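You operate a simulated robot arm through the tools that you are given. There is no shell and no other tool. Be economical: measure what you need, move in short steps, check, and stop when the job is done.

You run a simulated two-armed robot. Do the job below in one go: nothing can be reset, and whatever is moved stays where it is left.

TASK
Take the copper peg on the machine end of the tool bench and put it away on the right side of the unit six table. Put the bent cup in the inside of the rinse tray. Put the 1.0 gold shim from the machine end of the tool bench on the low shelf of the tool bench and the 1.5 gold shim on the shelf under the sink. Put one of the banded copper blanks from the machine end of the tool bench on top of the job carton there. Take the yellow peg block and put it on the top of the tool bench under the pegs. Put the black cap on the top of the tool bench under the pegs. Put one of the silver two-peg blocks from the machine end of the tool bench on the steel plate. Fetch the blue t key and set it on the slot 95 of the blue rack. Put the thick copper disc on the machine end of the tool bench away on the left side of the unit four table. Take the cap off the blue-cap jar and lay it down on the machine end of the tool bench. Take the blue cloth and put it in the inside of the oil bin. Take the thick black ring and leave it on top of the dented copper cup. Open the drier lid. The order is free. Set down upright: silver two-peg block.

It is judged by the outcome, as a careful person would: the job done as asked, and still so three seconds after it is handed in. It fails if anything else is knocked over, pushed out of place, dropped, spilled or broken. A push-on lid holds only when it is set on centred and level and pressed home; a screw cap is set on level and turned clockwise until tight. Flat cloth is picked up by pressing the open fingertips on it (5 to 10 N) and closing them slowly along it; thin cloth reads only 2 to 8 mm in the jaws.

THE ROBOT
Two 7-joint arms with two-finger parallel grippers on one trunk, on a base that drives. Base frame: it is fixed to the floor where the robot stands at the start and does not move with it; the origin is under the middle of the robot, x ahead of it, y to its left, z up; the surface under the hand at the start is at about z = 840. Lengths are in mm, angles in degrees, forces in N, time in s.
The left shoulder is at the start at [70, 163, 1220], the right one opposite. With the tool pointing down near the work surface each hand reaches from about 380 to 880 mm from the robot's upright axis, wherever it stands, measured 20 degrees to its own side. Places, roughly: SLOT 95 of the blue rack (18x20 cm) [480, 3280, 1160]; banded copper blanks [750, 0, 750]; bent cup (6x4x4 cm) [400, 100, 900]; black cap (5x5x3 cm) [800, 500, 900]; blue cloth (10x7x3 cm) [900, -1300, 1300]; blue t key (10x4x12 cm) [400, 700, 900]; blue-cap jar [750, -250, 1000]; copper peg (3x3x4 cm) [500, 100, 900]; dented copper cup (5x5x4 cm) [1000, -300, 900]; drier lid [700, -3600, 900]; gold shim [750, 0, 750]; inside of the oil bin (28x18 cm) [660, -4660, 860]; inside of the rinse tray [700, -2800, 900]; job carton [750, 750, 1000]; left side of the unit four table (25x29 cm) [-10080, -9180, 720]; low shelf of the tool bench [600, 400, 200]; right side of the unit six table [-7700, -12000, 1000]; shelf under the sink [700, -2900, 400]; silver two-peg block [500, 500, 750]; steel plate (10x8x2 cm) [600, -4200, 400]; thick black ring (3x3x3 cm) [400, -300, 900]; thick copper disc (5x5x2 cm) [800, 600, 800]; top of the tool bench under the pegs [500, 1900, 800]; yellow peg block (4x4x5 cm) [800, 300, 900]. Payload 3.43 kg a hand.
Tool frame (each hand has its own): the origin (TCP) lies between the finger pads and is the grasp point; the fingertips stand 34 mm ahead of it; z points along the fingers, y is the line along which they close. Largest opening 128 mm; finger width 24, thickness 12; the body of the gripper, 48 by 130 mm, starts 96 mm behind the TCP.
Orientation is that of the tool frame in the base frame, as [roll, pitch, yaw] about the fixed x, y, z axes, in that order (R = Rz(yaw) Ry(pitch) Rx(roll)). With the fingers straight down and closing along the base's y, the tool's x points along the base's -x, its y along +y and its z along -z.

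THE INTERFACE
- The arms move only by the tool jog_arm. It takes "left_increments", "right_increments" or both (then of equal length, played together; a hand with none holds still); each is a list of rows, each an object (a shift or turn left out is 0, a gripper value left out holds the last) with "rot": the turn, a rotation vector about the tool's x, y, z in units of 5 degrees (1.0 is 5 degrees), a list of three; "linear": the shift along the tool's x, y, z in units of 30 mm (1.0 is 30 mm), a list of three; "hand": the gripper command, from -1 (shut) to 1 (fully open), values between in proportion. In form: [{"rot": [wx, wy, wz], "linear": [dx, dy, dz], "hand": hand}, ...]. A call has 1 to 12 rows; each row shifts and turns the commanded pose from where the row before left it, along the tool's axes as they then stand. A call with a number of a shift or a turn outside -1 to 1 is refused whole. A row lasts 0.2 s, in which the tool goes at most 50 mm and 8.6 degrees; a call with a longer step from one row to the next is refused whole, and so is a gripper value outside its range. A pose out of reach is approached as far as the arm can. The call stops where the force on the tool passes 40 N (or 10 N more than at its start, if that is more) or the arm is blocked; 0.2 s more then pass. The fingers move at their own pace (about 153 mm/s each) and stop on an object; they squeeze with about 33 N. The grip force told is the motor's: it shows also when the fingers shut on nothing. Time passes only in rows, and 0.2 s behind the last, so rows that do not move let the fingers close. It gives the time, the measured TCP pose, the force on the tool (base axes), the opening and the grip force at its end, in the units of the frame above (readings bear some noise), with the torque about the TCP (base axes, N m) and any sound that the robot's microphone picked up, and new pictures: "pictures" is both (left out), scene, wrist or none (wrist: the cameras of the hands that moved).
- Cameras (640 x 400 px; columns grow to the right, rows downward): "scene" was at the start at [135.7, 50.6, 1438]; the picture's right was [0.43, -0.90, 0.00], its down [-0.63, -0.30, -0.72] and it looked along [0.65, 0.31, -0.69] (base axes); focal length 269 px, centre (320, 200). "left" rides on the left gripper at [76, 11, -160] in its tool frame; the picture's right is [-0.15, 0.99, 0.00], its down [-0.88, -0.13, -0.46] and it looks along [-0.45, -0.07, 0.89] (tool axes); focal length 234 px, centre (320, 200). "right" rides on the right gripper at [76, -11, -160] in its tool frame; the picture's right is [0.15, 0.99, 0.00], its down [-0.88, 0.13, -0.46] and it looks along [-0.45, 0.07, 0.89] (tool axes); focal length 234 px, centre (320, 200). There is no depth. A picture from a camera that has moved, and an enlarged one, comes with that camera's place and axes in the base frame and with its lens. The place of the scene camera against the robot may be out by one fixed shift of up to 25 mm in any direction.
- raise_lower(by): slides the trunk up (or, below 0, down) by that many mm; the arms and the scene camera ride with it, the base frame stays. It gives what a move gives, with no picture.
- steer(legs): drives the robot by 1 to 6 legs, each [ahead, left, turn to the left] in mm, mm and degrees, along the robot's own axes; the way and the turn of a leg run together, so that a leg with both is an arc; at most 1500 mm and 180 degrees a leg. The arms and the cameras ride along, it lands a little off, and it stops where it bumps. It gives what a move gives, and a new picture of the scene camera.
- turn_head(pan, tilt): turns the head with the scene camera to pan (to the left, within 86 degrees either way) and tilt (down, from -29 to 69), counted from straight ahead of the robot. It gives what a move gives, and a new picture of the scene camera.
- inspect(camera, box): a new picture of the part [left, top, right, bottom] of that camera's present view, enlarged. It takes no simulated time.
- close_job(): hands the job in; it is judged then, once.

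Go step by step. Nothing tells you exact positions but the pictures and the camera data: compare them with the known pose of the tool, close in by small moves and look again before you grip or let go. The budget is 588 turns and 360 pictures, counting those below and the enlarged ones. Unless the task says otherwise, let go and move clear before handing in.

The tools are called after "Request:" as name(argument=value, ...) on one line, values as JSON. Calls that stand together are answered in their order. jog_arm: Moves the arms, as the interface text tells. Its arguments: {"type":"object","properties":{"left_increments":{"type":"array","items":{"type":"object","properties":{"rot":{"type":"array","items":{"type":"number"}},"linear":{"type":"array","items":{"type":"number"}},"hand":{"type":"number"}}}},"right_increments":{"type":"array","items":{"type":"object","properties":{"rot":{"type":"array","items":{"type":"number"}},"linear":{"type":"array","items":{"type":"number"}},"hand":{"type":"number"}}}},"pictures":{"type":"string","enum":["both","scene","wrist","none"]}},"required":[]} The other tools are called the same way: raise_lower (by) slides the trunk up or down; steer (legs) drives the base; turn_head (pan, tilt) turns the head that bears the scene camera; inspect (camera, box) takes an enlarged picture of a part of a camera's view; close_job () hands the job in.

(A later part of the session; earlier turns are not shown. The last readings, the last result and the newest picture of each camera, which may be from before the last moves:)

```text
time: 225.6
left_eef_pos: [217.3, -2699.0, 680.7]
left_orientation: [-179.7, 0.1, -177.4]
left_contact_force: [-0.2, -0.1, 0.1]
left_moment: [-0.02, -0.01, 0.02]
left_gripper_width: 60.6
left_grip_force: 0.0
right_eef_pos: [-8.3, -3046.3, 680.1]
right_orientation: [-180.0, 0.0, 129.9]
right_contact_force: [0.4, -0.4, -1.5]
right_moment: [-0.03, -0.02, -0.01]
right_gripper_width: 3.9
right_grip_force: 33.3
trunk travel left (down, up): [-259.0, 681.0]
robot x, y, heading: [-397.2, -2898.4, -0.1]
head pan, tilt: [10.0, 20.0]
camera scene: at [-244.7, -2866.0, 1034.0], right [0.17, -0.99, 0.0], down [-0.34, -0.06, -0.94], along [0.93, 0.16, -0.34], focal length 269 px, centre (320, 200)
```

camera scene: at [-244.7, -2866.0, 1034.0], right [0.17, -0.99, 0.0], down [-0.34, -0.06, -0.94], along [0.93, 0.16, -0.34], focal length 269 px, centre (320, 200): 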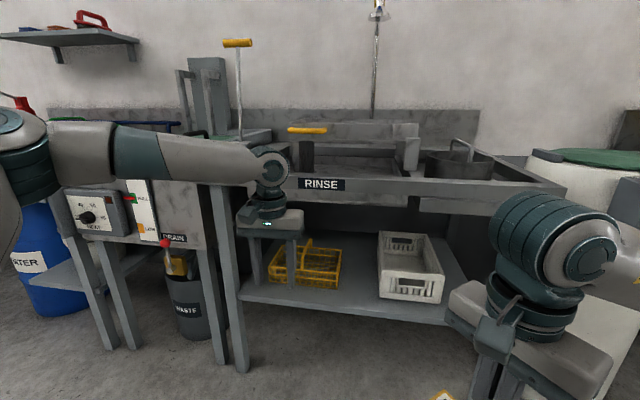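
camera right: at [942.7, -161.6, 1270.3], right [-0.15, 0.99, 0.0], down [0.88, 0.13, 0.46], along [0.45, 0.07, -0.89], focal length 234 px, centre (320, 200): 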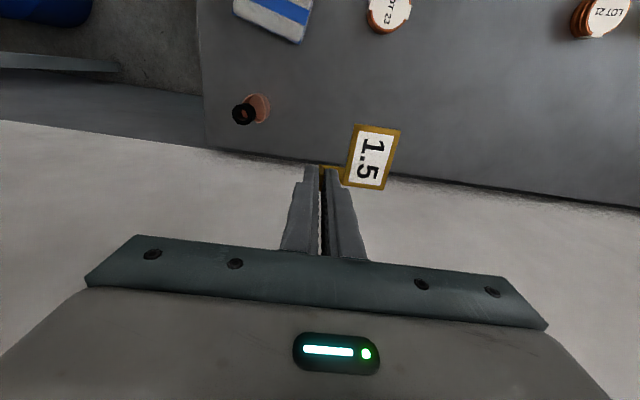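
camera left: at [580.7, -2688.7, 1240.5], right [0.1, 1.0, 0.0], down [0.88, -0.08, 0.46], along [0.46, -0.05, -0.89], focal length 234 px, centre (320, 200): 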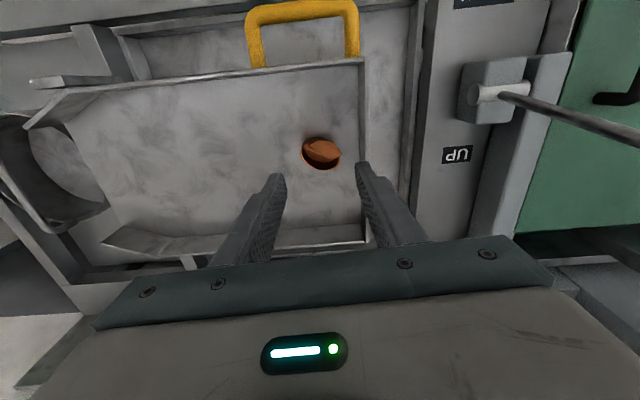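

Let me lower further to see the clearance under the basin.

Request:
raise_lower(by=-150)

Request:
turn_head(pan=5, tilt=10)

Request:
inspect(camera="scene", box=[200, 150, 520, 350])

```text
time: 227.4
left_eef_pos: [216.8, -2699.1, 529.4]
left_orientation: [-179.8, 0.0, -177.3]
left_contact_force: [-0.1, -0.1, 0.3]
left_moment: [-0.03, 0.0, -0.01]
left_gripper_width: 60.8
left_grip_force: 0.0
right_eef_pos: [-8.6, -3046.0, 530.6]
right_orientation: [179.9, 0.0, 130.0]
right_contact_force: [0.1, 0.9, -0.2]
right_moment: [-0.02, 0.02, -0.01]
right_gripper_width: 3.9
right_grip_force: 33.1
trunk travel left (down, up): [-109.0, 831.0]
robot x, y, heading: [-395.3, -2895.3, -0.2]
head pan, tilt: [10.0, 20.0]
```

```text
time: 228.1
left_eef_pos: [217.2, -2700.0, 530.6]
left_orientation: [-179.8, 0.0, -177.3]
left_contact_force: [-0.7, 0.2, 1.0]
left_moment: [0.03, 0.01, 0.02]
left_gripper_width: 61.0
left_grip_force: 0.2
right_eef_pos: [-8.2, -3045.3, 530.7]
right_orientation: [180.0, 0.0, 129.8]
right_contact_force: [-0.5, 0.8, -0.6]
right_moment: [-0.03, 0.02, 0.01]
right_gripper_width: 4.1
right_grip_force: 33.1
trunk travel left (down, up): [-109.0, 831.0]
robot x, y, heading: [-398.3, -2896.7, 0.2]
head pan, tilt: [5.0, 10.0]
camera scene: at [-243.9, -2874.0, 900.3], right [0.09, -1.0, 0.0], down [-0.17, -0.01, -0.98], along [0.98, 0.08, -0.17], focal length 269 px, centre (320, 200)
```

scene: 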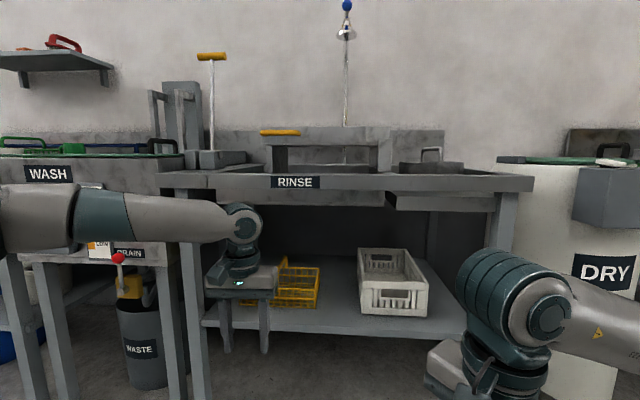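

```text
2.00 times, centred on (360, 250) of scene
camera zoom: at [-243.9, -2874.0, 900.3], right [0.09, -1.0, 0.0], down [-0.17, -0.01, -0.98], along [0.98, 0.08, -0.17], focal length 538 px, centre (240, 100)
```

zoom: 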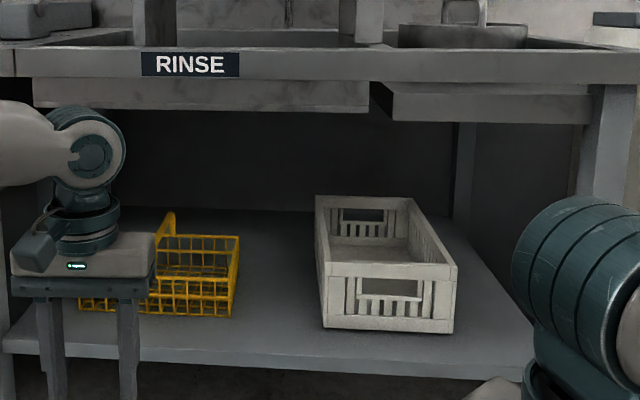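

There's ~330 mm clearance under the basin; I'll place the shim in the gap between the crates, coming in at an angle with a slight tilt. First retract the left hand, then turn/drive.

Request:
jog_arm(left_increments=[{"linear": [0.9, 0.6, 0]}, {"linear": [0.9, 0.6, 0]}, {"linear": [0.9, 0.6, 0]}, {"linear": [0.9, 0.6, 0]}, {"linear": [0.9, 0.6, 0]}, {"linear": [0.9, 0.3, 0]}], pictures="none")

Request:
steer(legs=[[0, 0, 30], [200, -180, 0]])

```text
time: 229.5
left_eef_pos: [47.6, -2609.4, 529.7]
left_orientation: [-179.7, 0.1, -177.4]
left_contact_force: [0.1, 0.3, 0.0]
left_moment: [0.0, -0.01, 0.01]
left_gripper_width: 60.9
left_grip_force: 0.0
right_eef_pos: [-8.3, -3045.8, 529.3]
right_orientation: [179.9, 0.0, 129.8]
right_contact_force: [0.6, -0.9, -0.8]
right_moment: [-0.04, 0.02, -0.01]
right_gripper_width: 4.0
right_grip_force: 33.1
trunk travel left (down, up): [-109.0, 831.0]
robot x, y, heading: [-400.6, -2898.1, 0.0]
head pan, tilt: [5.0, 10.0]
```

```text
time: 232.9
left_eef_pos: [112.7, -2485.6, 529.1]
left_orientation: [-179.7, 0.1, -147.8]
left_contact_force: [0.2, -0.1, 1.1]
left_moment: [-0.02, 0.02, -0.02]
left_gripper_width: 60.6
left_grip_force: 0.0
right_eef_pos: [277.8, -2894.8, 530.2]
right_orientation: [179.9, 0.0, 159.3]
right_contact_force: [0.2, 0.7, -0.2]
right_moment: [0.02, -0.01, 0.04]
right_gripper_width: 4.0
right_grip_force: 32.9
trunk travel left (down, up): [-109.0, 831.0]
robot x, y, heading: [-131.9, -2958.7, 29.2]
head pan, tilt: [5.0, 10.0]
camera scene: at [-1.6, -2864.2, 900.3], right [0.56, -0.83, 0.0], down [-0.14, -0.1, -0.98], along [0.81, 0.55, -0.17], focal length 269 px, centre (320, 200)
```

scene: 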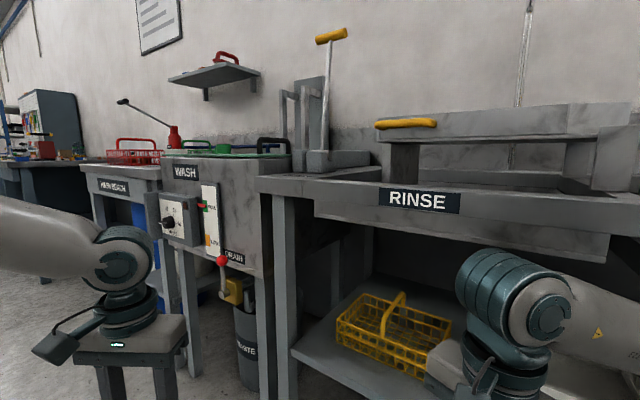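

Request:
jog_arm(right_increments=[{"rot": [0, 0, 1]}, {"rot": [0, 0, 1]}, {"rot": [-0.515, -0.857, 0]}, {"rot": [-0.515, -0.857, 0]}, {"rot": [-0.515, -0.857, 0]}, {"rot": [-0.515, -0.857, 0]}, {"rot": [-0.515, -0.857, 0]}, {"rot": [-0.515, -0.857, 0]}], pictures="both")

```text
time: 234.9
left_eef_pos: [135.2, -2497.3, 529.7]
left_orientation: [179.5, -0.5, -149.2]
left_contact_force: [0.5, -0.6, 0.0]
left_moment: [0.04, 0.03, -0.01]
left_gripper_width: 60.7
left_grip_force: 0.1
right_eef_pos: [294.2, -2898.5, 493.7]
right_orientation: [170.9, 20.9, 145.7]
right_contact_force: [-0.4, -0.3, -0.4]
right_moment: [0.03, 0.02, 0.02]
right_gripper_width: 3.8
right_grip_force: 33.3
right hand out of reach, approached as far as the arm can: row 6, 7, 8
trunk travel left (down, up): [-109.0, 831.0]
robot x, y, heading: [-130.6, -2960.9, 27.9]
head pan, tilt: [5.0, 10.0]
stopped in row 8 (right hand): the arm was blocked; the commanded pose is now the measured one
camera scene: at [13.8, -2875.0, 899.7], right [0.54, -0.84, -0.01], down [-0.16, -0.09, -0.98], along [0.82, 0.54, -0.18], focal length 269 px, centre (320, 200)
camera right: at [169.8, -2856.3, 611.0], right [0.39, 0.92, 0.1], down [0.57, -0.32, 0.76], along [0.72, -0.24, -0.65], focal length 234 px, centre (320, 200)
```

scene: 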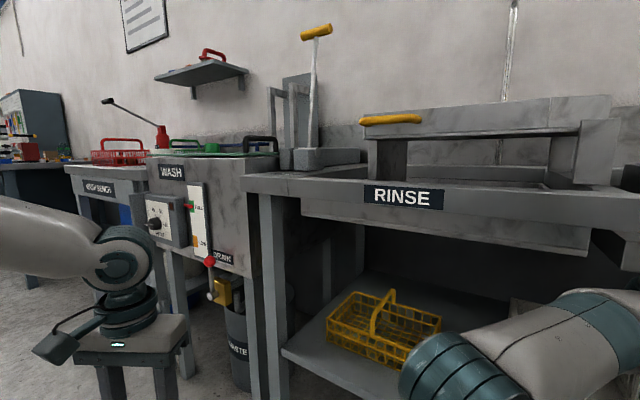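
right: 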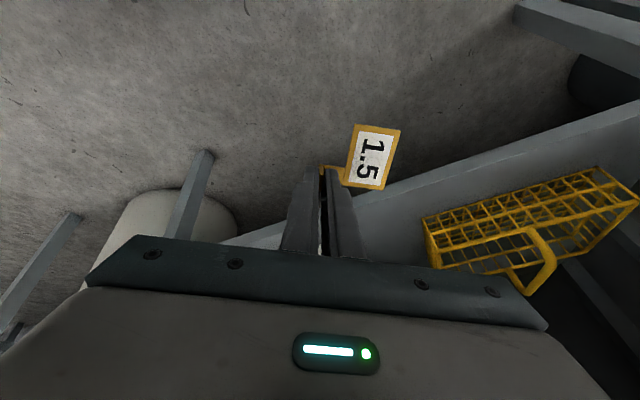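

The arm got blocked; undo the tilt and back off.

Request:
jog_arm(right_increments=[{"linear": [0, 0, -0.5]}, {"rot": [0.515, 0.857, 0]}, {"rot": [0.515, 0.857, 0]}], pictures="none")

Request:
turn_head(pan=-60, tilt=35)

```text
time: 235.9
left_eef_pos: [94.8, -2484.0, 534.7]
left_orientation: [-179.1, 0.8, -149.2]
left_contact_force: [-0.6, 0.5, -0.5]
left_moment: [-0.05, 0.0, -0.03]
left_gripper_width: 60.9
left_grip_force: 0.0
right_eef_pos: [246.0, -2877.3, 532.4]
right_orientation: [174.4, 15.2, 147.7]
right_contact_force: [1.0, 0.3, -0.1]
right_moment: [-0.07, 0.04, -0.02]
right_gripper_width: 4.1
right_grip_force: 32.3
trunk travel left (down, up): [-109.0, 831.0]
robot x, y, heading: [-159.0, -2951.5, 27.6]
head pan, tilt: [5.0, 10.0]
stopped in row 3 (right hand): the arm was blocked; the commanded pose is now the measured one
```

```text
time: 237.2
left_eef_pos: [96.1, -2485.1, 531.9]
left_orientation: [-178.9, 1.0, -149.3]
left_contact_force: [-0.5, 0.4, 1.0]
left_moment: [-0.05, 0.02, 0.02]
left_gripper_width: 60.9
left_grip_force: 0.1
right_eef_pos: [247.8, -2877.1, 529.0]
right_orientation: [174.4, 15.2, 147.5]
right_contact_force: [-0.1, -0.5, -0.7]
right_moment: [0.0, 0.03, -0.01]
right_gripper_width: 4.3
right_grip_force: 32.6
trunk travel left (down, up): [-109.0, 831.0]
robot x, y, heading: [-154.6, -2950.4, 27.8]
head pan, tilt: [-60.0, 35.0]
camera scene: at [-39.6, -2955.5, 862.6], right [-0.53, -0.85, -0.01], down [-0.47, 0.3, -0.83], along [0.7, -0.44, -0.56], focal length 269 px, centre (320, 200)
```

scene: 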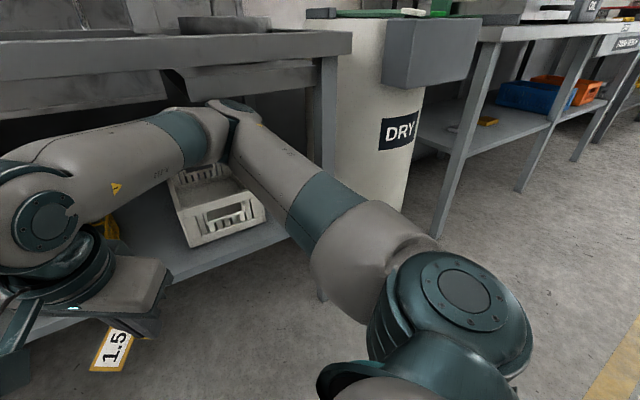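

The right elbow is under the basin. Back straight out.

Request:
steer(legs=[[-265, 140, 0]])

Request:
turn_head(pan=-20, tilt=25)

```text
time: 239.3
left_eef_pos: [-197.0, -2485.9, 528.8]
left_orientation: [-179.8, 0.1, -149.3]
left_contact_force: [0.1, 0.5, -0.1]
left_moment: [0.01, 0.02, -0.01]
left_gripper_width: 60.7
left_grip_force: 0.1
right_eef_pos: [-44.6, -2878.8, 519.2]
right_orientation: [175.1, 13.9, 147.6]
right_contact_force: [-0.1, -0.2, -1.0]
right_moment: [-0.02, 0.01, 0.02]
right_gripper_width: 3.7
right_grip_force: 33.4
trunk travel left (down, up): [-109.0, 831.0]
robot x, y, heading: [-457.4, -2950.2, 27.8]
head pan, tilt: [-60.0, 35.0]
camera scene: at [-325.4, -2957.9, 860.2], right [-0.53, -0.85, 0.0], down [-0.49, 0.3, -0.82], along [0.69, -0.44, -0.57], focal length 269 px, centre (320, 200)
```

scene: 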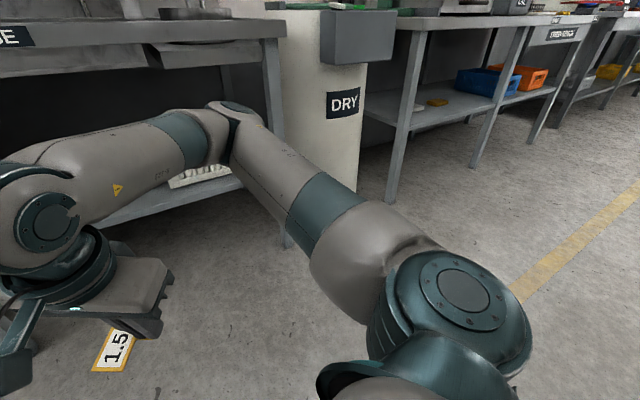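

```text
time: 240.4
left_eef_pos: [-196.7, -2486.3, 528.9]
left_orientation: [-179.8, 0.2, -149.2]
left_contact_force: [0.1, -0.2, -0.2]
left_moment: [0.0, 0.02, -0.01]
left_gripper_width: 60.9
left_grip_force: 0.0
right_eef_pos: [-43.8, -2878.5, 518.7]
right_orientation: [175.1, 13.9, 147.6]
right_contact_force: [-0.4, 0.1, -0.6]
right_moment: [-0.02, 0.05, 0.0]
right_gripper_width: 4.3
right_grip_force: 33.3
trunk travel left (down, up): [-109.0, 831.0]
robot x, y, heading: [-454.4, -2951.7, 28.0]
head pan, tilt: [-20.0, 25.0]
camera scene: at [-308.6, -2898.5, 875.9], right [0.14, -0.99, 0.0], down [-0.42, -0.06, -0.91], along [0.9, 0.12, -0.42], focal length 269 px, centre (320, 200)
```

scene: 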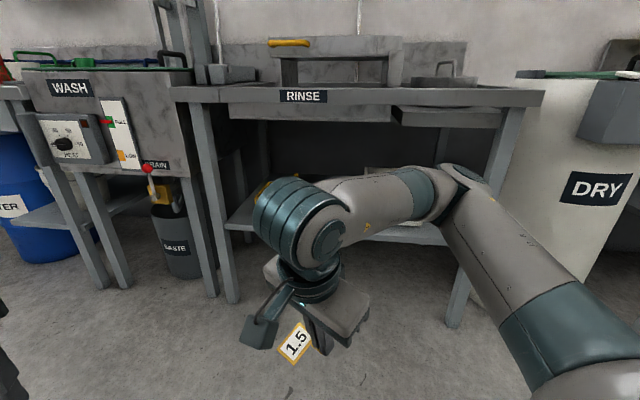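

The elbow juts forward when the hand is close. I'll stand further back and use an extended arm instead.

Request:
steer(legs=[[0, 0, -8], [149, 106, 0]])

```text
time: 242.5
left_eef_pos: [-31.1, -2375.6, 528.4]
left_orientation: [-179.7, 0.1, -157.5]
left_contact_force: [-0.8, -0.4, 0.8]
left_moment: [0.01, 0.07, -0.03]
left_gripper_width: 60.9
left_grip_force: 0.1
right_eef_pos: [63.3, -2787.9, 519.5]
right_orientation: [175.1, 13.9, 139.5]
right_contact_force: [0.0, -0.3, -1.5]
right_moment: [-0.03, 0.03, 0.03]
right_gripper_width: 3.6
right_grip_force: 32.7
trunk travel left (down, up): [-109.0, 831.0]
robot x, y, heading: [-352.0, -2800.3, 19.6]
head pan, tilt: [-20.0, 25.0]
camera scene: at [-202.8, -2767.7, 875.9], right [-0.01, -1.0, 0.0], down [-0.42, 0.0, -0.91], along [0.91, -0.01, -0.42], focal length 269 px, centre (320, 200)
```

scene: 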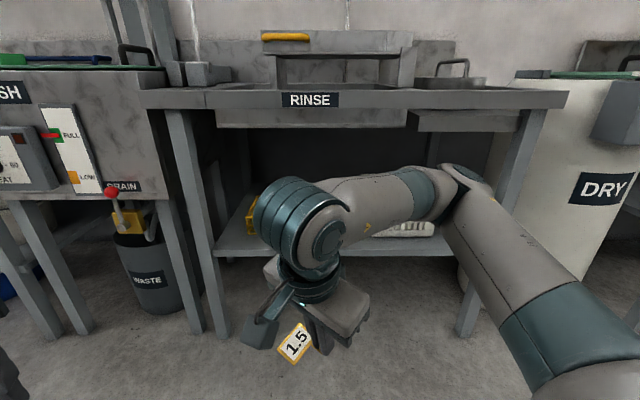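

Request:
jog_arm(right_increments=[{"linear": [-0.894, 0.38, 0.255]}, {"linear": [-0.894, 0.38, 0.255]}, {"linear": [-0.894, 0.38, 0.255]}, {"linear": [-0.894, 0.38, 0.255]}, {"linear": [-0.894, 0.38, 0.255]}, {"linear": [-0.894, 0.38, 0.255]}, {"linear": [-0.894, 0.38, 0.255]}], pictures="scene")

```text
time: 244.1
left_eef_pos: [-30.6, -2377.6, 530.1]
left_orientation: [-179.8, 0.2, -157.6]
left_contact_force: [0.0, -1.0, -0.3]
left_moment: [0.02, 0.01, 0.0]
left_gripper_width: 60.8
left_grip_force: 0.2
right_eef_pos: [264.0, -2848.8, 518.2]
right_orientation: [175.2, 13.9, 139.4]
right_contact_force: [-0.9, 0.2, -0.5]
right_moment: [0.0, 0.02, 0.04]
right_gripper_width: 3.9
right_grip_force: 33.3
trunk travel left (down, up): [-109.0, 831.0]
robot x, y, heading: [-352.4, -2797.5, 19.8]
head pan, tilt: [-20.0, 25.0]
camera scene: at [-202.8, -2767.8, 875.9], right [-0.01, -1.0, 0.0], down [-0.42, 0.0, -0.91], along [0.91, -0.01, -0.42], focal length 269 px, centre (320, 200)
```

scene: 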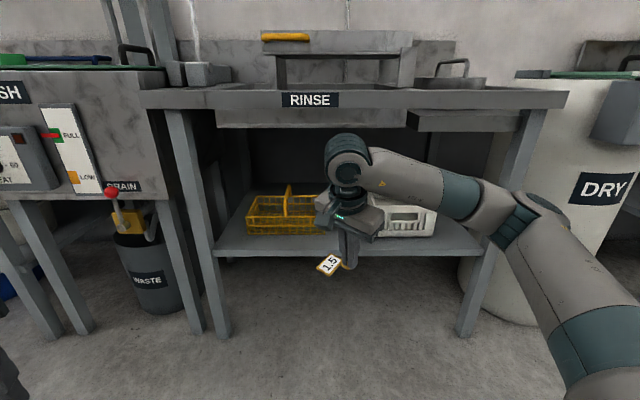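

Request:
jog_arm(right_increments=[{"linear": [0.15, -0.05, 0.6]}, {"linear": [0.15, -0.05, 0.6]}, {"rot": [-0.63, -0.77, 0.09]}, {"rot": [-0.63, -0.77, 0.09]}, {"rot": [-0.63, -0.77, 0.09]}], pictures="both")

```text
time: 245.3
left_eef_pos: [-30.6, -2376.3, 529.1]
left_orientation: [-179.8, 0.1, -157.5]
left_contact_force: [-0.1, -0.1, 0.2]
left_moment: [0.01, 0.03, -0.01]
left_gripper_width: 61.1
left_grip_force: 0.0
right_eef_pos: [265.4, -2849.9, 481.7]
right_orientation: [164.3, 25.1, 135.7]
right_contact_force: [-0.4, -0.6, -0.8]
right_moment: [-0.03, 0.02, 0.01]
right_gripper_width: 4.3
right_grip_force: 32.7
trunk travel left (down, up): [-109.0, 831.0]
robot x, y, heading: [-354.0, -2797.9, 20.0]
head pan, tilt: [-20.0, 25.0]
camera scene: at [-202.8, -2767.8, 876.0], right [-0.01, -1.0, 0.0], down [-0.42, 0.0, -0.91], along [0.91, -0.01, -0.42], focal length 269 px, centre (320, 200)
camera right: at [132.9, -2795.0, 585.5], right [0.49, 0.85, 0.18], down [0.43, -0.41, 0.8], along [0.76, -0.32, -0.57], focal length 234 px, centre (320, 200)
```

scene: 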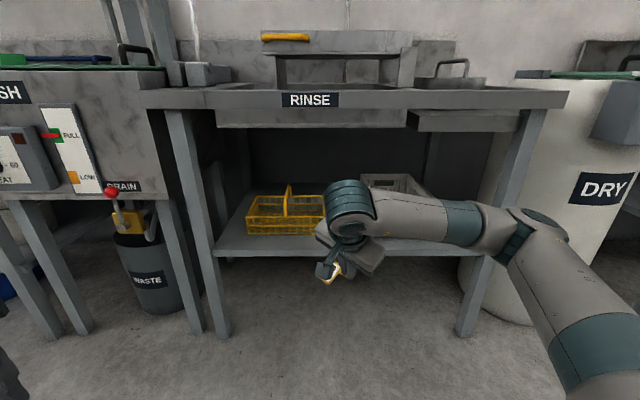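
right: 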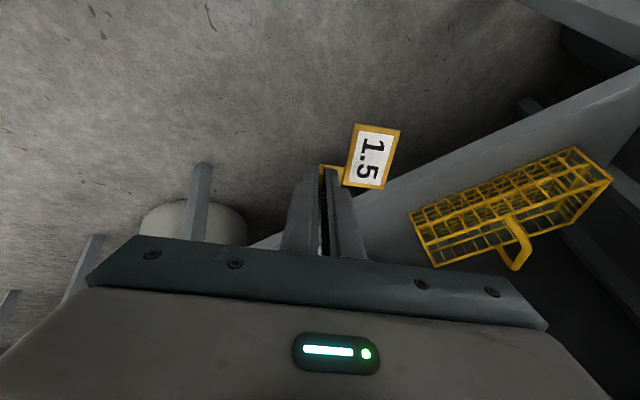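

Request:
jog_arm(right_increments=[{"linear": [-0.79, 0.414, 0.5]}, {"linear": [-0.79, 0.414, 0.5]}, {"linear": [-0.79, 0.414, 0.5]}, {"linear": [-0.79, 0.414, 0.5]}, {"linear": [-0.79, 0.414, 0.5]}], pictures="both")

```text
time: 246.5
left_eef_pos: [-30.1, -2376.8, 528.7]
left_orientation: [-179.8, 0.1, -157.5]
left_contact_force: [0.3, 0.7, 0.0]
left_moment: [0.02, 0.01, -0.01]
left_gripper_width: 60.6
left_grip_force: 0.3
right_eef_pos: [413.7, -2884.4, 479.8]
right_orientation: [164.5, 25.0, 135.9]
right_contact_force: [-0.3, -0.6, -1.1]
right_moment: [0.02, 0.0, -0.01]
right_gripper_width: 3.9
right_grip_force: 32.4
trunk travel left (down, up): [-109.0, 831.0]
robot x, y, heading: [-351.3, -2798.7, 19.8]
head pan, tilt: [-20.0, 25.0]
camera scene: at [-202.8, -2767.8, 875.9], right [-0.01, -1.0, 0.0], down [-0.42, 0.0, -0.91], along [0.91, -0.01, -0.42], focal length 269 px, centre (320, 200)
camera right: at [281.7, -2830.2, 584.3], right [0.49, 0.85, 0.18], down [0.43, -0.41, 0.8], along [0.76, -0.31, -0.57], focal length 234 px, centre (320, 200)
```

scene: 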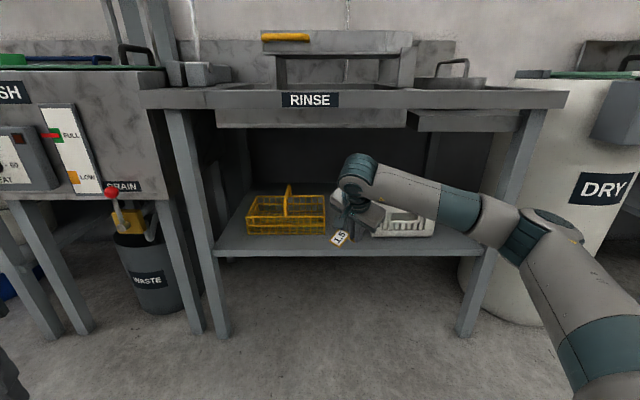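
right: 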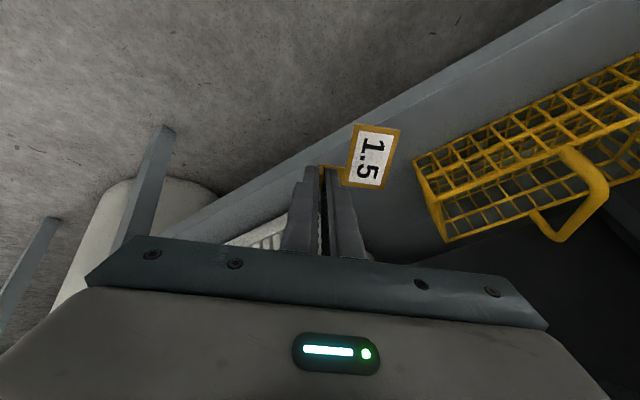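

Request:
jog_arm(right_increments=[{"linear": [-0.79, 0.414, 0.5]}, {"linear": [-0.79, 0.414, 0.5]}, {"linear": [-0.5, 0.26, 0.32]}], pictures="both")

```text
time: 247.3
left_eef_pos: [-31.3, -2376.9, 528.7]
left_orientation: [-179.8, 0.2, -157.6]
left_contact_force: [-0.2, 0.0, 0.0]
left_moment: [0.04, -0.02, 0.01]
left_gripper_width: 60.7
left_grip_force: 0.1
right_eef_pos: [493.1, -2901.2, 481.1]
right_orientation: [164.3, 25.0, 135.8]
right_contact_force: [-0.1, -0.5, -0.1]
right_moment: [-0.03, 0.02, 0.02]
right_gripper_width: 3.7
right_grip_force: 33.0
trunk travel left (down, up): [-109.0, 831.0]
robot x, y, heading: [-352.2, -2800.0, 19.6]
head pan, tilt: [-20.0, 25.0]
camera scene: at [-202.7, -2767.8, 875.9], right [-0.01, -1.0, 0.0], down [-0.42, 0.0, -0.91], along [0.91, -0.01, -0.42], focal length 269 px, centre (320, 200)
camera right: at [362.3, -2846.6, 584.3], right [0.49, 0.85, 0.18], down [0.43, -0.41, 0.8], along [0.76, -0.31, -0.57], focal length 234 px, centre (320, 200)
```

scene: 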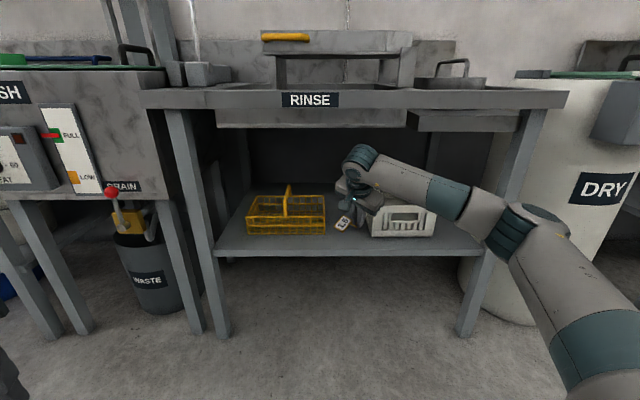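
right: 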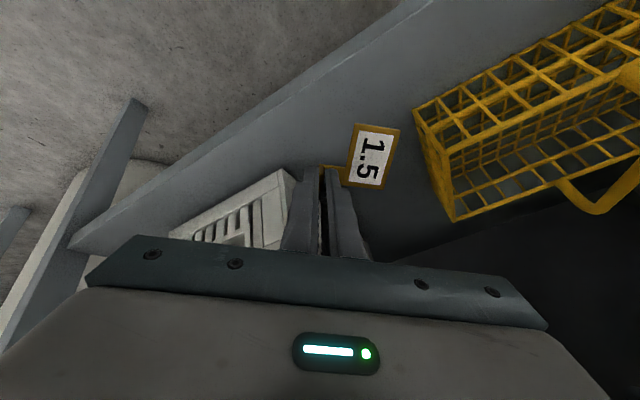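

Request:
jog_arm(right_increments=[{"linear": [0.28, -0.16, 0.58]}, {"linear": [0.07, -0.04, 0.15]}, {"linear": [0.07, -0.04, 0.15]}, {}], pictures="none")

Request:
inspect(camera="scene", box=[290, 170, 410, 250])

```text
time: 248.3
left_eef_pos: [-31.0, -2377.3, 530.3]
left_orientation: [-179.9, 0.2, -157.4]
left_contact_force: [-0.2, 0.1, 0.3]
left_moment: [-0.03, 0.01, -0.04]
left_gripper_width: 60.8
left_grip_force: 0.0
right_eef_pos: [492.6, -2901.5, 449.5]
right_orientation: [164.6, 25.0, 135.8]
right_contact_force: [0.9, -0.2, -1.6]
right_moment: [-0.02, 0.02, 0.0]
right_gripper_width: 4.0
right_grip_force: 33.1
trunk travel left (down, up): [-109.0, 831.0]
robot x, y, heading: [-353.1, -2800.2, 19.7]
head pan, tilt: [-20.0, 25.0]
```

```text
5.00 times, centred on (350, 210) of scene
camera zoom: at [-202.7, -2767.8, 875.9], right [-0.01, -1.0, 0.0], down [-0.42, 0.0, -0.91], along [0.91, -0.01, -0.42], focal length 1344 px, centre (170, 150)
```

zoom: 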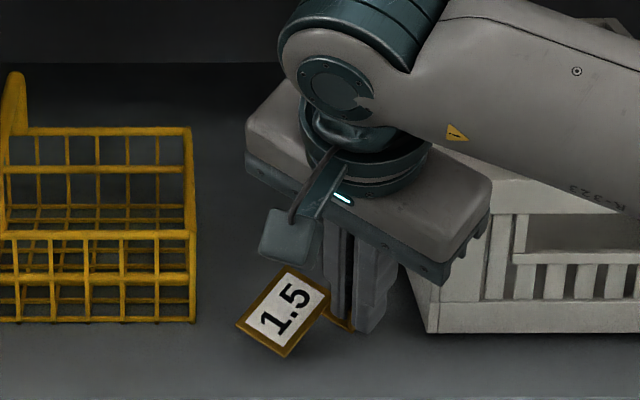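

Request:
jog_arm(right_increments=[{"linear": [0.07, -0.04, 0.145]}, {}], pictures="none")

Request:
jog_arm(right_increments=[{"linear": [0.07, -0.04, 0.145]}, {}], pictures="none")

Request:
jog_arm(right_increments=[{"linear": [0.07, -0.04, 0.145]}, {}], pictures="none")

```text
time: 248.9
left_eef_pos: [-31.2, -2376.4, 530.3]
left_orientation: [-179.8, 0.0, -157.4]
left_contact_force: [-0.9, 0.9, 0.4]
left_moment: [-0.02, 0.0, 0.0]
left_gripper_width: 60.8
left_grip_force: 0.0
right_eef_pos: [492.7, -2903.2, 445.1]
right_orientation: [164.5, 25.0, 135.8]
right_contact_force: [0.1, -0.7, -0.3]
right_moment: [-0.03, 0.04, 0.02]
right_gripper_width: 4.1
right_grip_force: 32.8
trunk travel left (down, up): [-109.0, 831.0]
robot x, y, heading: [-357.5, -2799.6, 19.9]
head pan, tilt: [-20.0, 25.0]
```

```text
time: 249.5
left_eef_pos: [-30.2, -2377.5, 528.0]
left_orientation: [-179.8, 0.1, -157.5]
left_contact_force: [-0.6, 0.5, -0.5]
left_moment: [-0.03, -0.01, 0.0]
left_gripper_width: 60.6
left_grip_force: 0.1
right_eef_pos: [492.7, -2901.7, 441.3]
right_orientation: [164.6, 25.0, 135.9]
right_contact_force: [-0.1, 0.1, -0.8]
right_moment: [0.03, 0.01, -0.02]
right_gripper_width: 3.8
right_grip_force: 32.8
trunk travel left (down, up): [-109.0, 831.0]
robot x, y, heading: [-351.9, -2802.5, 19.6]
head pan, tilt: [-20.0, 25.0]
```

```text
time: 250.1
left_eef_pos: [-30.7, -2376.9, 530.4]
left_orientation: [-179.7, 0.2, -157.5]
left_contact_force: [-0.5, 0.0, -0.5]
left_moment: [-0.02, 0.02, 0.02]
left_gripper_width: 60.9
left_grip_force: 0.1
right_eef_pos: [491.8, -2901.4, 437.2]
right_orientation: [164.2, 25.1, 135.7]
right_contact_force: [0.5, -0.7, 6.0]
right_moment: [0.21, -0.01, -0.02]
right_gripper_width: 3.8
right_grip_force: 32.6
trunk travel left (down, up): [-109.0, 831.0]
robot x, y, heading: [-352.8, -2798.3, 19.8]
head pan, tilt: [-20.0, 25.0]
```

Request:
jog_arm(right_increments=[{"linear": [0.04, -0.025, 0.09]}, {}], pictures="none")

Request:
jog_arm(right_increments=[{"linear": [0.04, -0.025, 0.09]}, {}], pictures="none")

Request:
inspect(camera="scene", box=[310, 190, 390, 250])

```text
time: 250.7
left_eef_pos: [-32.3, -2377.1, 530.7]
left_orientation: [-179.7, 0.1, -157.4]
left_contact_force: [-0.2, -0.1, 0.8]
left_moment: [0.02, 0.01, -0.05]
left_gripper_width: 60.6
left_grip_force: 0.1
right_eef_pos: [492.4, -2901.5, 436.5]
right_orientation: [164.1, 25.2, 135.7]
right_contact_force: [-2.1, -1.4, 17.1]
right_moment: [0.67, 0.13, 0.14]
right_gripper_width: 4.2
right_grip_force: 33.0
trunk travel left (down, up): [-109.0, 831.0]
robot x, y, heading: [-353.2, -2801.2, 19.5]
head pan, tilt: [-20.0, 25.0]
```

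```text
time: 251.3
left_eef_pos: [-32.2, -2376.5, 529.7]
left_orientation: [-179.7, 0.2, -157.6]
left_contact_force: [-0.1, 0.2, -0.5]
left_moment: [-0.02, 0.01, -0.01]
left_gripper_width: 60.9
left_grip_force: 0.1
right_eef_pos: [493.2, -2901.9, 433.1]
right_orientation: [164.2, 25.1, 135.8]
right_contact_force: [2.3, -1.6, 19.0]
right_moment: [0.79, -0.07, -0.1]
right_gripper_width: 4.4
right_grip_force: 32.6
trunk travel left (down, up): [-109.0, 831.0]
robot x, y, heading: [-355.0, -2800.6, 19.7]
head pan, tilt: [-20.0, 25.0]
```

```text
6.67 times, centred on (350, 220) of scene
camera zoom: at [-204.4, -2767.7, 876.3], right [-0.01, -1.0, 0.0], down [-0.42, 0.0, -0.91], along [0.91, -0.01, -0.42], focal length 1792 px, centre (120, 67)
```

zoom: 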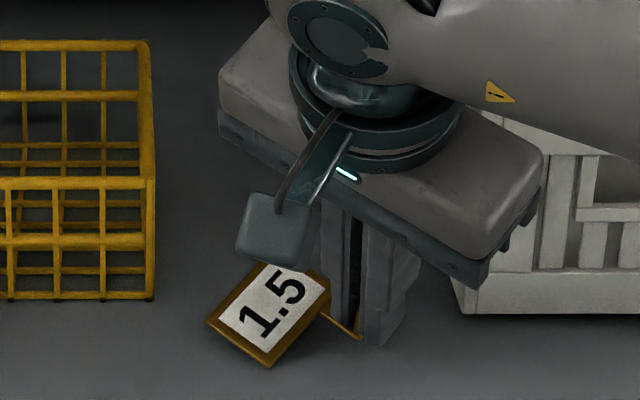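

Request:
jog_arm(right_increments=[{"linear": [0.03, -0.02, 0.07]}, {}, {"hand": -0.85}, {}], pictures="none")

Request:
jog_arm(right_increments=[{"hand": -0.7}, {}, {"hand": -0.6}, {}], pictures="wrist")

Request:
inspect(camera="scene", box=[310, 190, 390, 250])

```text
time: 252.3
left_eef_pos: [-31.8, -2377.0, 528.2]
left_orientation: [-179.8, 0.2, -157.4]
left_contact_force: [0.1, 0.3, 0.5]
left_moment: [0.0, 0.0, 0.04]
left_gripper_width: 60.9
left_grip_force: 0.0
right_eef_pos: [493.2, -2903.1, 425.8]
right_orientation: [164.5, 25.0, 135.9]
right_contact_force: [-0.5, -0.6, 0.1]
right_moment: [-0.04, 0.01, 0.02]
right_gripper_width: 9.5
right_grip_force: 0.4
trunk travel left (down, up): [-109.0, 831.0]
robot x, y, heading: [-351.5, -2800.8, 19.8]
head pan, tilt: [-20.0, 25.0]
```

```text
time: 253.3
left_eef_pos: [-29.7, -2376.7, 530.1]
left_orientation: [-179.8, 0.1, -157.6]
left_contact_force: [-0.8, 0.4, -0.7]
left_moment: [0.0, -0.01, 0.02]
left_gripper_width: 60.7
left_grip_force: 0.0
right_eef_pos: [493.0, -2903.3, 427.6]
right_orientation: [164.4, 25.1, 135.8]
right_contact_force: [-0.8, -0.6, -0.7]
right_moment: [-0.01, 0.04, 0.03]
right_gripper_width: 25.6
right_grip_force: 0.0
trunk travel left (down, up): [-109.0, 831.0]
robot x, y, heading: [-352.8, -2796.7, 19.7]
head pan, tilt: [-20.0, 25.0]
camera right: at [361.5, -2847.8, 531.3], right [0.49, 0.85, 0.18], down [0.43, -0.41, 0.8], along [0.76, -0.32, -0.57], focal length 234 px, centre (320, 200)
```

right: 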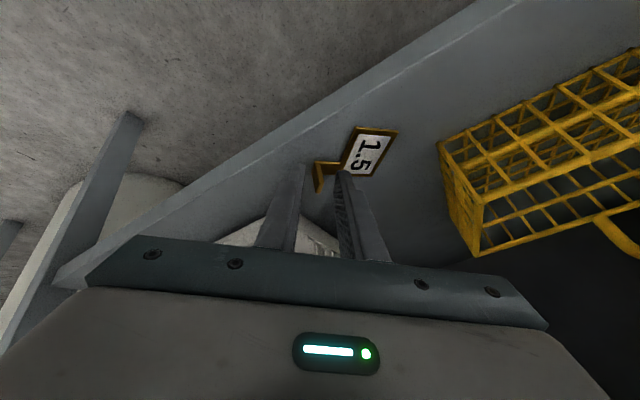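

```text
6.67 times, centred on (350, 220) of scene
camera zoom: at [-202.8, -2767.8, 876.0], right [-0.01, -1.0, 0.0], down [-0.42, 0.0, -0.91], along [0.91, -0.01, -0.42], focal length 1792 px, centre (120, 67)
```

zoom: 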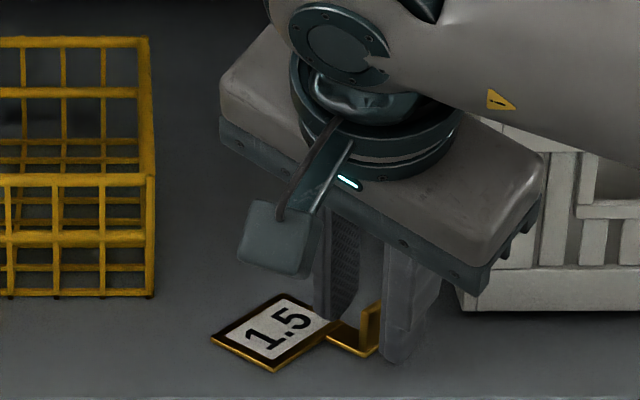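

The 1.5 shim lies flat on the shelf. Retract: up, then straight back out.

Request:
jog_arm(right_increments=[{"linear": [-0.42, 0.245, -0.87]}, {"linear": [-0.42, 0.245, -0.87]}, {"linear": [0.79, -0.414, -0.5]}, {"linear": [0.79, -0.414, -0.5]}, {"linear": [0.79, -0.414, -0.5]}, {"linear": [0.79, -0.414, -0.5]}, {"linear": [0.79, -0.414, -0.5]}, {"linear": [0.79, -0.414, -0.5]}, {"linear": [0.79, -0.414, -0.5]}], pictures="scene")

```text
time: 255.3
left_eef_pos: [-30.7, -2376.6, 528.6]
left_orientation: [-179.8, 0.1, -157.5]
left_contact_force: [-0.3, 0.1, -0.5]
left_moment: [-0.03, -0.03, -0.01]
left_gripper_width: 60.7
left_grip_force: 0.0
right_eef_pos: [283.7, -2856.1, 485.5]
right_orientation: [164.5, 25.0, 135.8]
right_contact_force: [-0.4, -0.5, 0.3]
right_moment: [0.01, 0.0, -0.02]
right_gripper_width: 25.7
right_grip_force: 0.0
trunk travel left (down, up): [-109.0, 831.0]
robot x, y, heading: [-354.9, -2802.6, 19.7]
head pan, tilt: [-20.0, 25.0]
camera scene: at [-202.9, -2767.8, 876.0], right [-0.01, -1.0, 0.0], down [-0.42, 0.0, -0.91], along [0.91, -0.01, -0.42], focal length 269 px, centre (320, 200)
```

scene: 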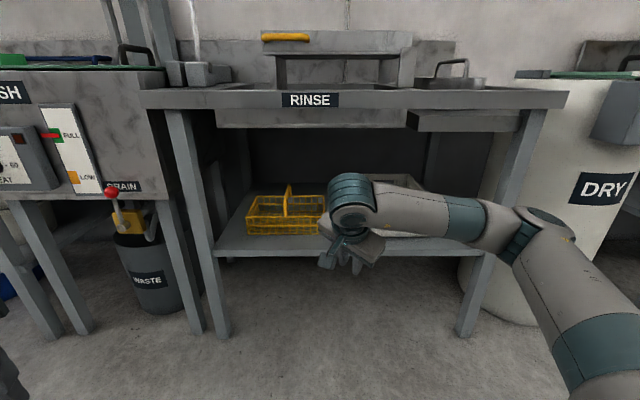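

Request:
steer(legs=[[-250, 0, -20]])

Request:
raise_lower(by=400)

Request:
raise_lower(by=191)

Request:
jog_arm(right_increments=[{"rot": [0.632, 0.769, -0.091]}, {"rot": [0.632, 0.769, -0.091]}, {"rot": [0.632, 0.769, -0.091]}, {"rot": [0.632, 0.769, -0.091]}, {"rot": [0.632, 0.769, -0.091]}, {"rot": [0.442, 0.538, -0.064]}], pictures="none")

Request:
turn_head(pan=-20, tilt=35)

```text
time: 257.1
left_eef_pos: [-148.1, -2555.7, 529.4]
left_orientation: [-179.7, 0.1, -177.7]
left_contact_force: [-0.7, -0.5, -1.1]
left_moment: [-0.02, 0.0, 0.02]
left_gripper_width: 60.7
left_grip_force: 0.1
right_eef_pos: [-18.9, -3112.5, 485.5]
right_orientation: [164.5, 25.0, 115.6]
right_contact_force: [0.1, 0.2, -0.4]
right_moment: [-0.03, 0.01, -0.01]
right_gripper_width: 25.7
right_grip_force: 0.1
trunk travel left (down, up): [-109.0, 831.0]
robot x, y, heading: [-596.3, -2842.2, -0.5]
head pan, tilt: [-20.0, 25.0]
camera scene: at [-450.0, -2858.2, 876.0], right [-0.35, -0.94, 0.0], down [-0.4, 0.15, -0.91], along [0.85, -0.32, -0.42], focal length 269 px, centre (320, 200)
```

scene: 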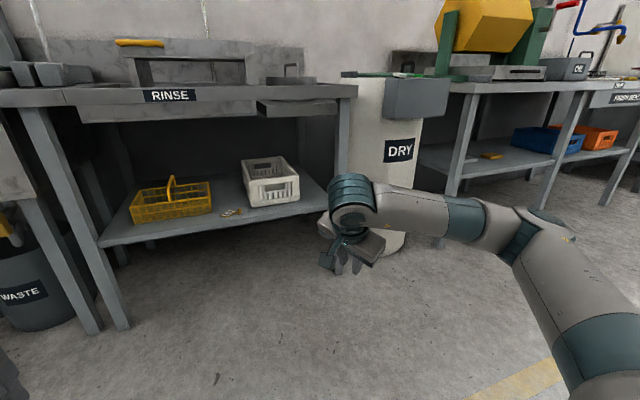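

```text
time: 260.9
left_eef_pos: [-149.1, -2555.7, 929.3]
left_orientation: [-179.8, 0.1, -177.7]
left_contact_force: [1.1, -1.2, 0.2]
left_moment: [0.01, -0.02, 0.01]
left_gripper_width: 60.9
left_grip_force: 0.0
right_eef_pos: [-19.0, -3112.7, 885.6]
right_orientation: [164.5, 25.0, 115.6]
right_contact_force: [0.3, -0.3, -0.2]
right_moment: [-0.05, 0.0, 0.01]
right_gripper_width: 25.8
right_grip_force: 0.1
trunk travel left (down, up): [-509.0, 431.0]
robot x, y, heading: [-593.8, -2838.6, -0.3]
head pan, tilt: [-20.0, 25.0]
```

```text
time: 263.0
left_eef_pos: [-149.3, -2554.9, 1120.6]
left_orientation: [-179.9, 0.1, -177.7]
left_contact_force: [0.3, 0.7, 0.4]
left_moment: [0.05, 0.01, -0.02]
left_gripper_width: 60.9
left_grip_force: 0.0
right_eef_pos: [-17.2, -3112.6, 1076.2]
right_orientation: [164.5, 24.9, 115.6]
right_contact_force: [0.3, -0.3, 0.1]
right_moment: [0.06, 0.02, -0.03]
right_gripper_width: 25.8
right_grip_force: 0.1
trunk travel left (down, up): [-700.0, 240.0]
robot x, y, heading: [-601.0, -2840.4, -0.4]
head pan, tilt: [-20.0, 25.0]
```

```text
time: 264.4
left_eef_pos: [-149.7, -2556.1, 1121.5]
left_orientation: [-179.8, 0.0, -177.7]
left_contact_force: [-0.4, 0.3, -0.9]
left_moment: [-0.01, 0.0, 0.01]
left_gripper_width: 60.7
left_grip_force: 0.0
right_eef_pos: [-19.8, -3112.9, 1076.5]
right_orientation: [-176.0, 3.3, 120.5]
right_contact_force: [1.0, -0.1, -0.3]
right_moment: [-0.04, -0.01, 0.01]
right_gripper_width: 25.5
right_grip_force: 0.1
trunk travel left (down, up): [-700.0, 240.0]
robot x, y, heading: [-601.0, -2842.1, -0.5]
head pan, tilt: [-20.0, 25.0]
```

```text
time: 265.2
left_eef_pos: [-148.6, -2554.1, 1120.0]
left_orientation: [-179.9, 0.1, -177.7]
left_contact_force: [-0.5, -0.5, -0.5]
left_moment: [0.0, 0.0, 0.0]
left_gripper_width: 60.9
left_grip_force: 0.1
right_eef_pos: [-19.1, -3113.1, 1076.5]
right_orientation: [-176.1, 3.6, 120.5]
right_contact_force: [-0.1, -0.3, -0.3]
right_moment: [0.04, 0.01, -0.01]
right_gripper_width: 25.7
right_grip_force: 0.0
trunk travel left (down, up): [-700.0, 240.0]
robot x, y, heading: [-596.2, -2841.9, -0.6]
head pan, tilt: [-20.0, 35.0]
camera scene: at [-453.7, -2856.8, 1451.2], right [-0.35, -0.94, 0.0], down [-0.54, 0.2, -0.82], along [0.77, -0.29, -0.57], focal length 269 px, centre (320, 200)
```

scene: 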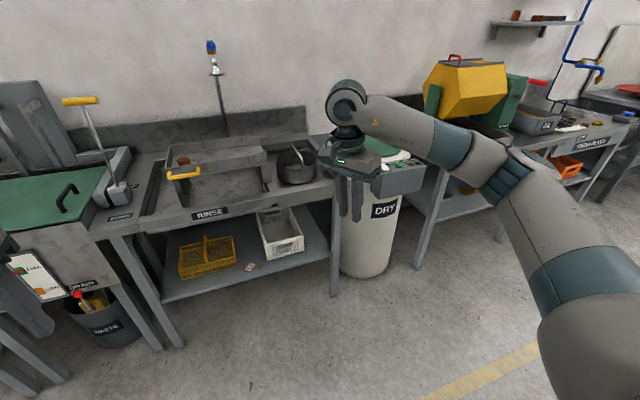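

Shim done. Now go to the drier and look at its lid.

Request:
steer(legs=[[0, -620, 0.5], [420, 0, 0]])

Request:
turn_head(pan=0, tilt=40)

Request:
inspect(camera="scene", box=[160, 60, 480, 280])

```text
time: 270.9
left_eef_pos: [271.1, -3184.5, 1120.2]
left_orientation: [-179.8, 0.2, -177.6]
left_contact_force: [-0.5, 1.3, 0.7]
left_moment: [0.03, -0.01, 0.01]
left_gripper_width: 60.6
left_grip_force: 0.0
right_eef_pos: [400.5, -3743.1, 1077.1]
right_orientation: [-176.1, 3.5, 120.5]
right_contact_force: [0.5, -0.7, -0.3]
right_moment: [0.0, 0.0, -0.01]
right_gripper_width: 25.8
right_grip_force: 0.0
trunk travel left (down, up): [-700.0, 240.0]
robot x, y, heading: [-179.4, -3469.2, -0.6]
head pan, tilt: [-20.0, 35.0]
camera scene: at [-34.4, -3486.4, 1451.3], right [-0.35, -0.94, 0.0], down [-0.54, 0.2, -0.82], along [0.77, -0.29, -0.57], focal length 269 px, centre (320, 200)
```

scene: 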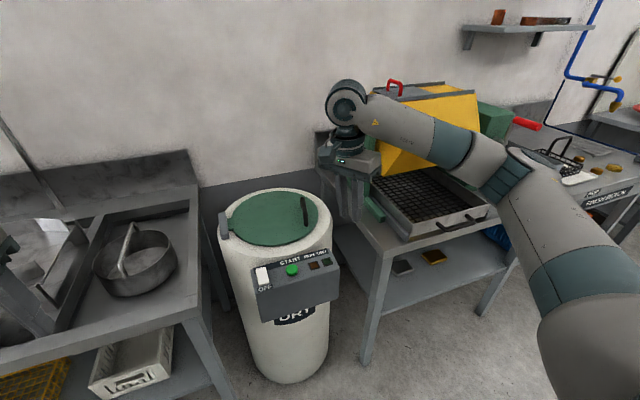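

```text
time: 271.7
left_eef_pos: [270.7, -3185.4, 1119.8]
left_orientation: [-179.8, 0.2, -177.7]
left_contact_force: [-1.1, 0.4, -0.3]
left_moment: [-0.03, 0.0, -0.01]
left_gripper_width: 60.9
left_grip_force: 0.0
right_eef_pos: [401.8, -3742.4, 1077.2]
right_orientation: [-176.1, 3.5, 120.5]
right_contact_force: [0.3, -0.3, 0.5]
right_moment: [-0.03, -0.02, 0.02]
right_gripper_width: 25.4
right_grip_force: 0.1
trunk travel left (down, up): [-700.0, 240.0]
robot x, y, heading: [-176.6, -3465.9, -0.4]
head pan, tilt: [0.0, 40.0]
camera scene: at [-31.5, -3456.5, 1443.6], right [-0.01, -1.0, 0.0], down [-0.64, 0.01, -0.77], along [0.77, -0.01, -0.64], focal length 269 px, centre (320, 200)
```

scene: 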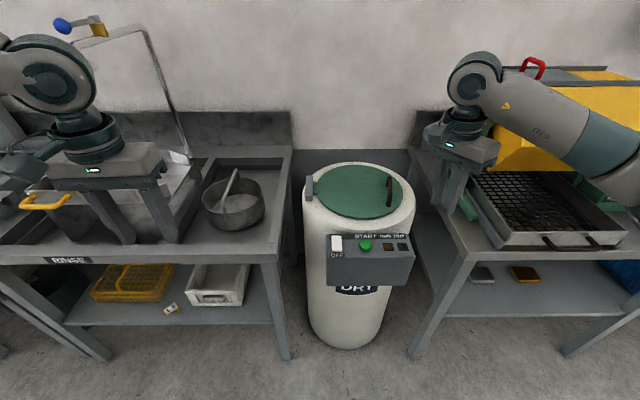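

```text
1.82 times, centred on (320, 170) of scene
camera zoom: at [-31.5, -3456.5, 1443.6], right [-0.01, -1.0, 0.0], down [-0.64, 0.01, -0.77], along [0.77, -0.01, -0.64], focal length 489 px, centre (320, 254)
```

zoom: 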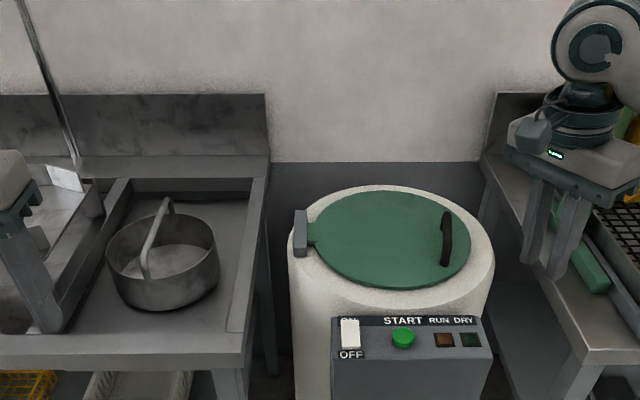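

The lid is hinged at the left with a black handle on its right side. Shift so the right arm can reach the handle extended.

Request:
steer(legs=[[100, 110, 0.4]])

Request:
jog_arm(right_increments=[{"rot": [0.8, -0.2, 0]}, {"rot": [0, 0, -1]}, {"rot": [0, 0, -1]}, {"rot": [0, 0, -1]}, {"rot": [0, 0, -1]}, {"rot": [0, 0, -1]}, {"rot": [0, 0, -1]}, {"rot": [0, 0, -1]}, {"rot": [0, 0, -1]}, {"rot": [0, 0, -1]}, {"rot": [0, 0, -1]}, {"rot": [0, 0, -1]}], pictures="none")

```text
time: 273.1
left_eef_pos: [367.6, -3072.3, 1120.3]
left_orientation: [-179.8, 0.1, -177.1]
left_contact_force: [-0.6, -0.1, -0.4]
left_moment: [0.06, -0.02, 0.02]
left_gripper_width: 60.7
left_grip_force: 0.1
right_eef_pos: [501.3, -3629.7, 1076.5]
right_orientation: [-176.2, 3.6, 121.0]
right_contact_force: [0.2, -0.5, -0.1]
right_moment: [0.03, -0.02, -0.01]
right_gripper_width: 25.5
right_grip_force: 0.0
trunk travel left (down, up): [-700.0, 240.0]
robot x, y, heading: [-76.2, -3358.2, -0.0]
head pan, tilt: [0.0, 40.0]
camera scene: at [67.2, -3346.6, 1443.8], right [0.0, -1.0, 0.0], down [-0.64, 0.0, -0.77], along [0.77, 0.0, -0.64], focal length 269 px, centre (320, 200)
```

scene: 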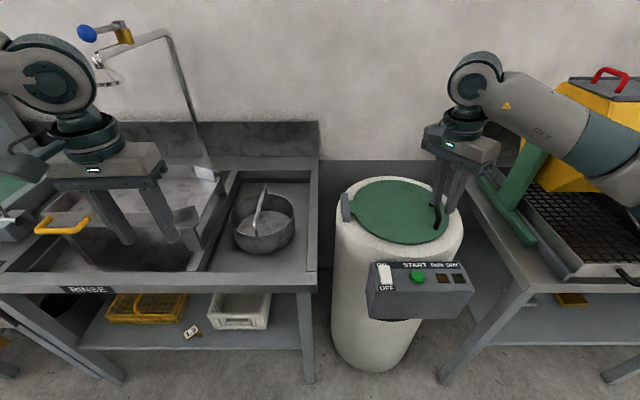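

```text
time: 275.7
left_eef_pos: [368.0, -3071.3, 1120.8]
left_orientation: [-179.8, 0.2, -177.2]
left_contact_force: [-0.4, 0.0, -0.4]
left_moment: [0.0, -0.02, 0.05]
left_gripper_width: 60.9
left_grip_force: 0.0
right_eef_pos: [502.3, -3626.9, 1076.6]
right_orientation: [-171.8, -3.9, 175.6]
right_contact_force: [0.0, 0.2, -0.5]
right_moment: [0.03, 0.01, 0.0]
right_gripper_width: 25.8
right_grip_force: 0.0
trunk travel left (down, up): [-700.0, 240.0]
robot x, y, heading: [-81.8, -3361.1, 0.2]
head pan, tilt: [0.0, 40.0]
```

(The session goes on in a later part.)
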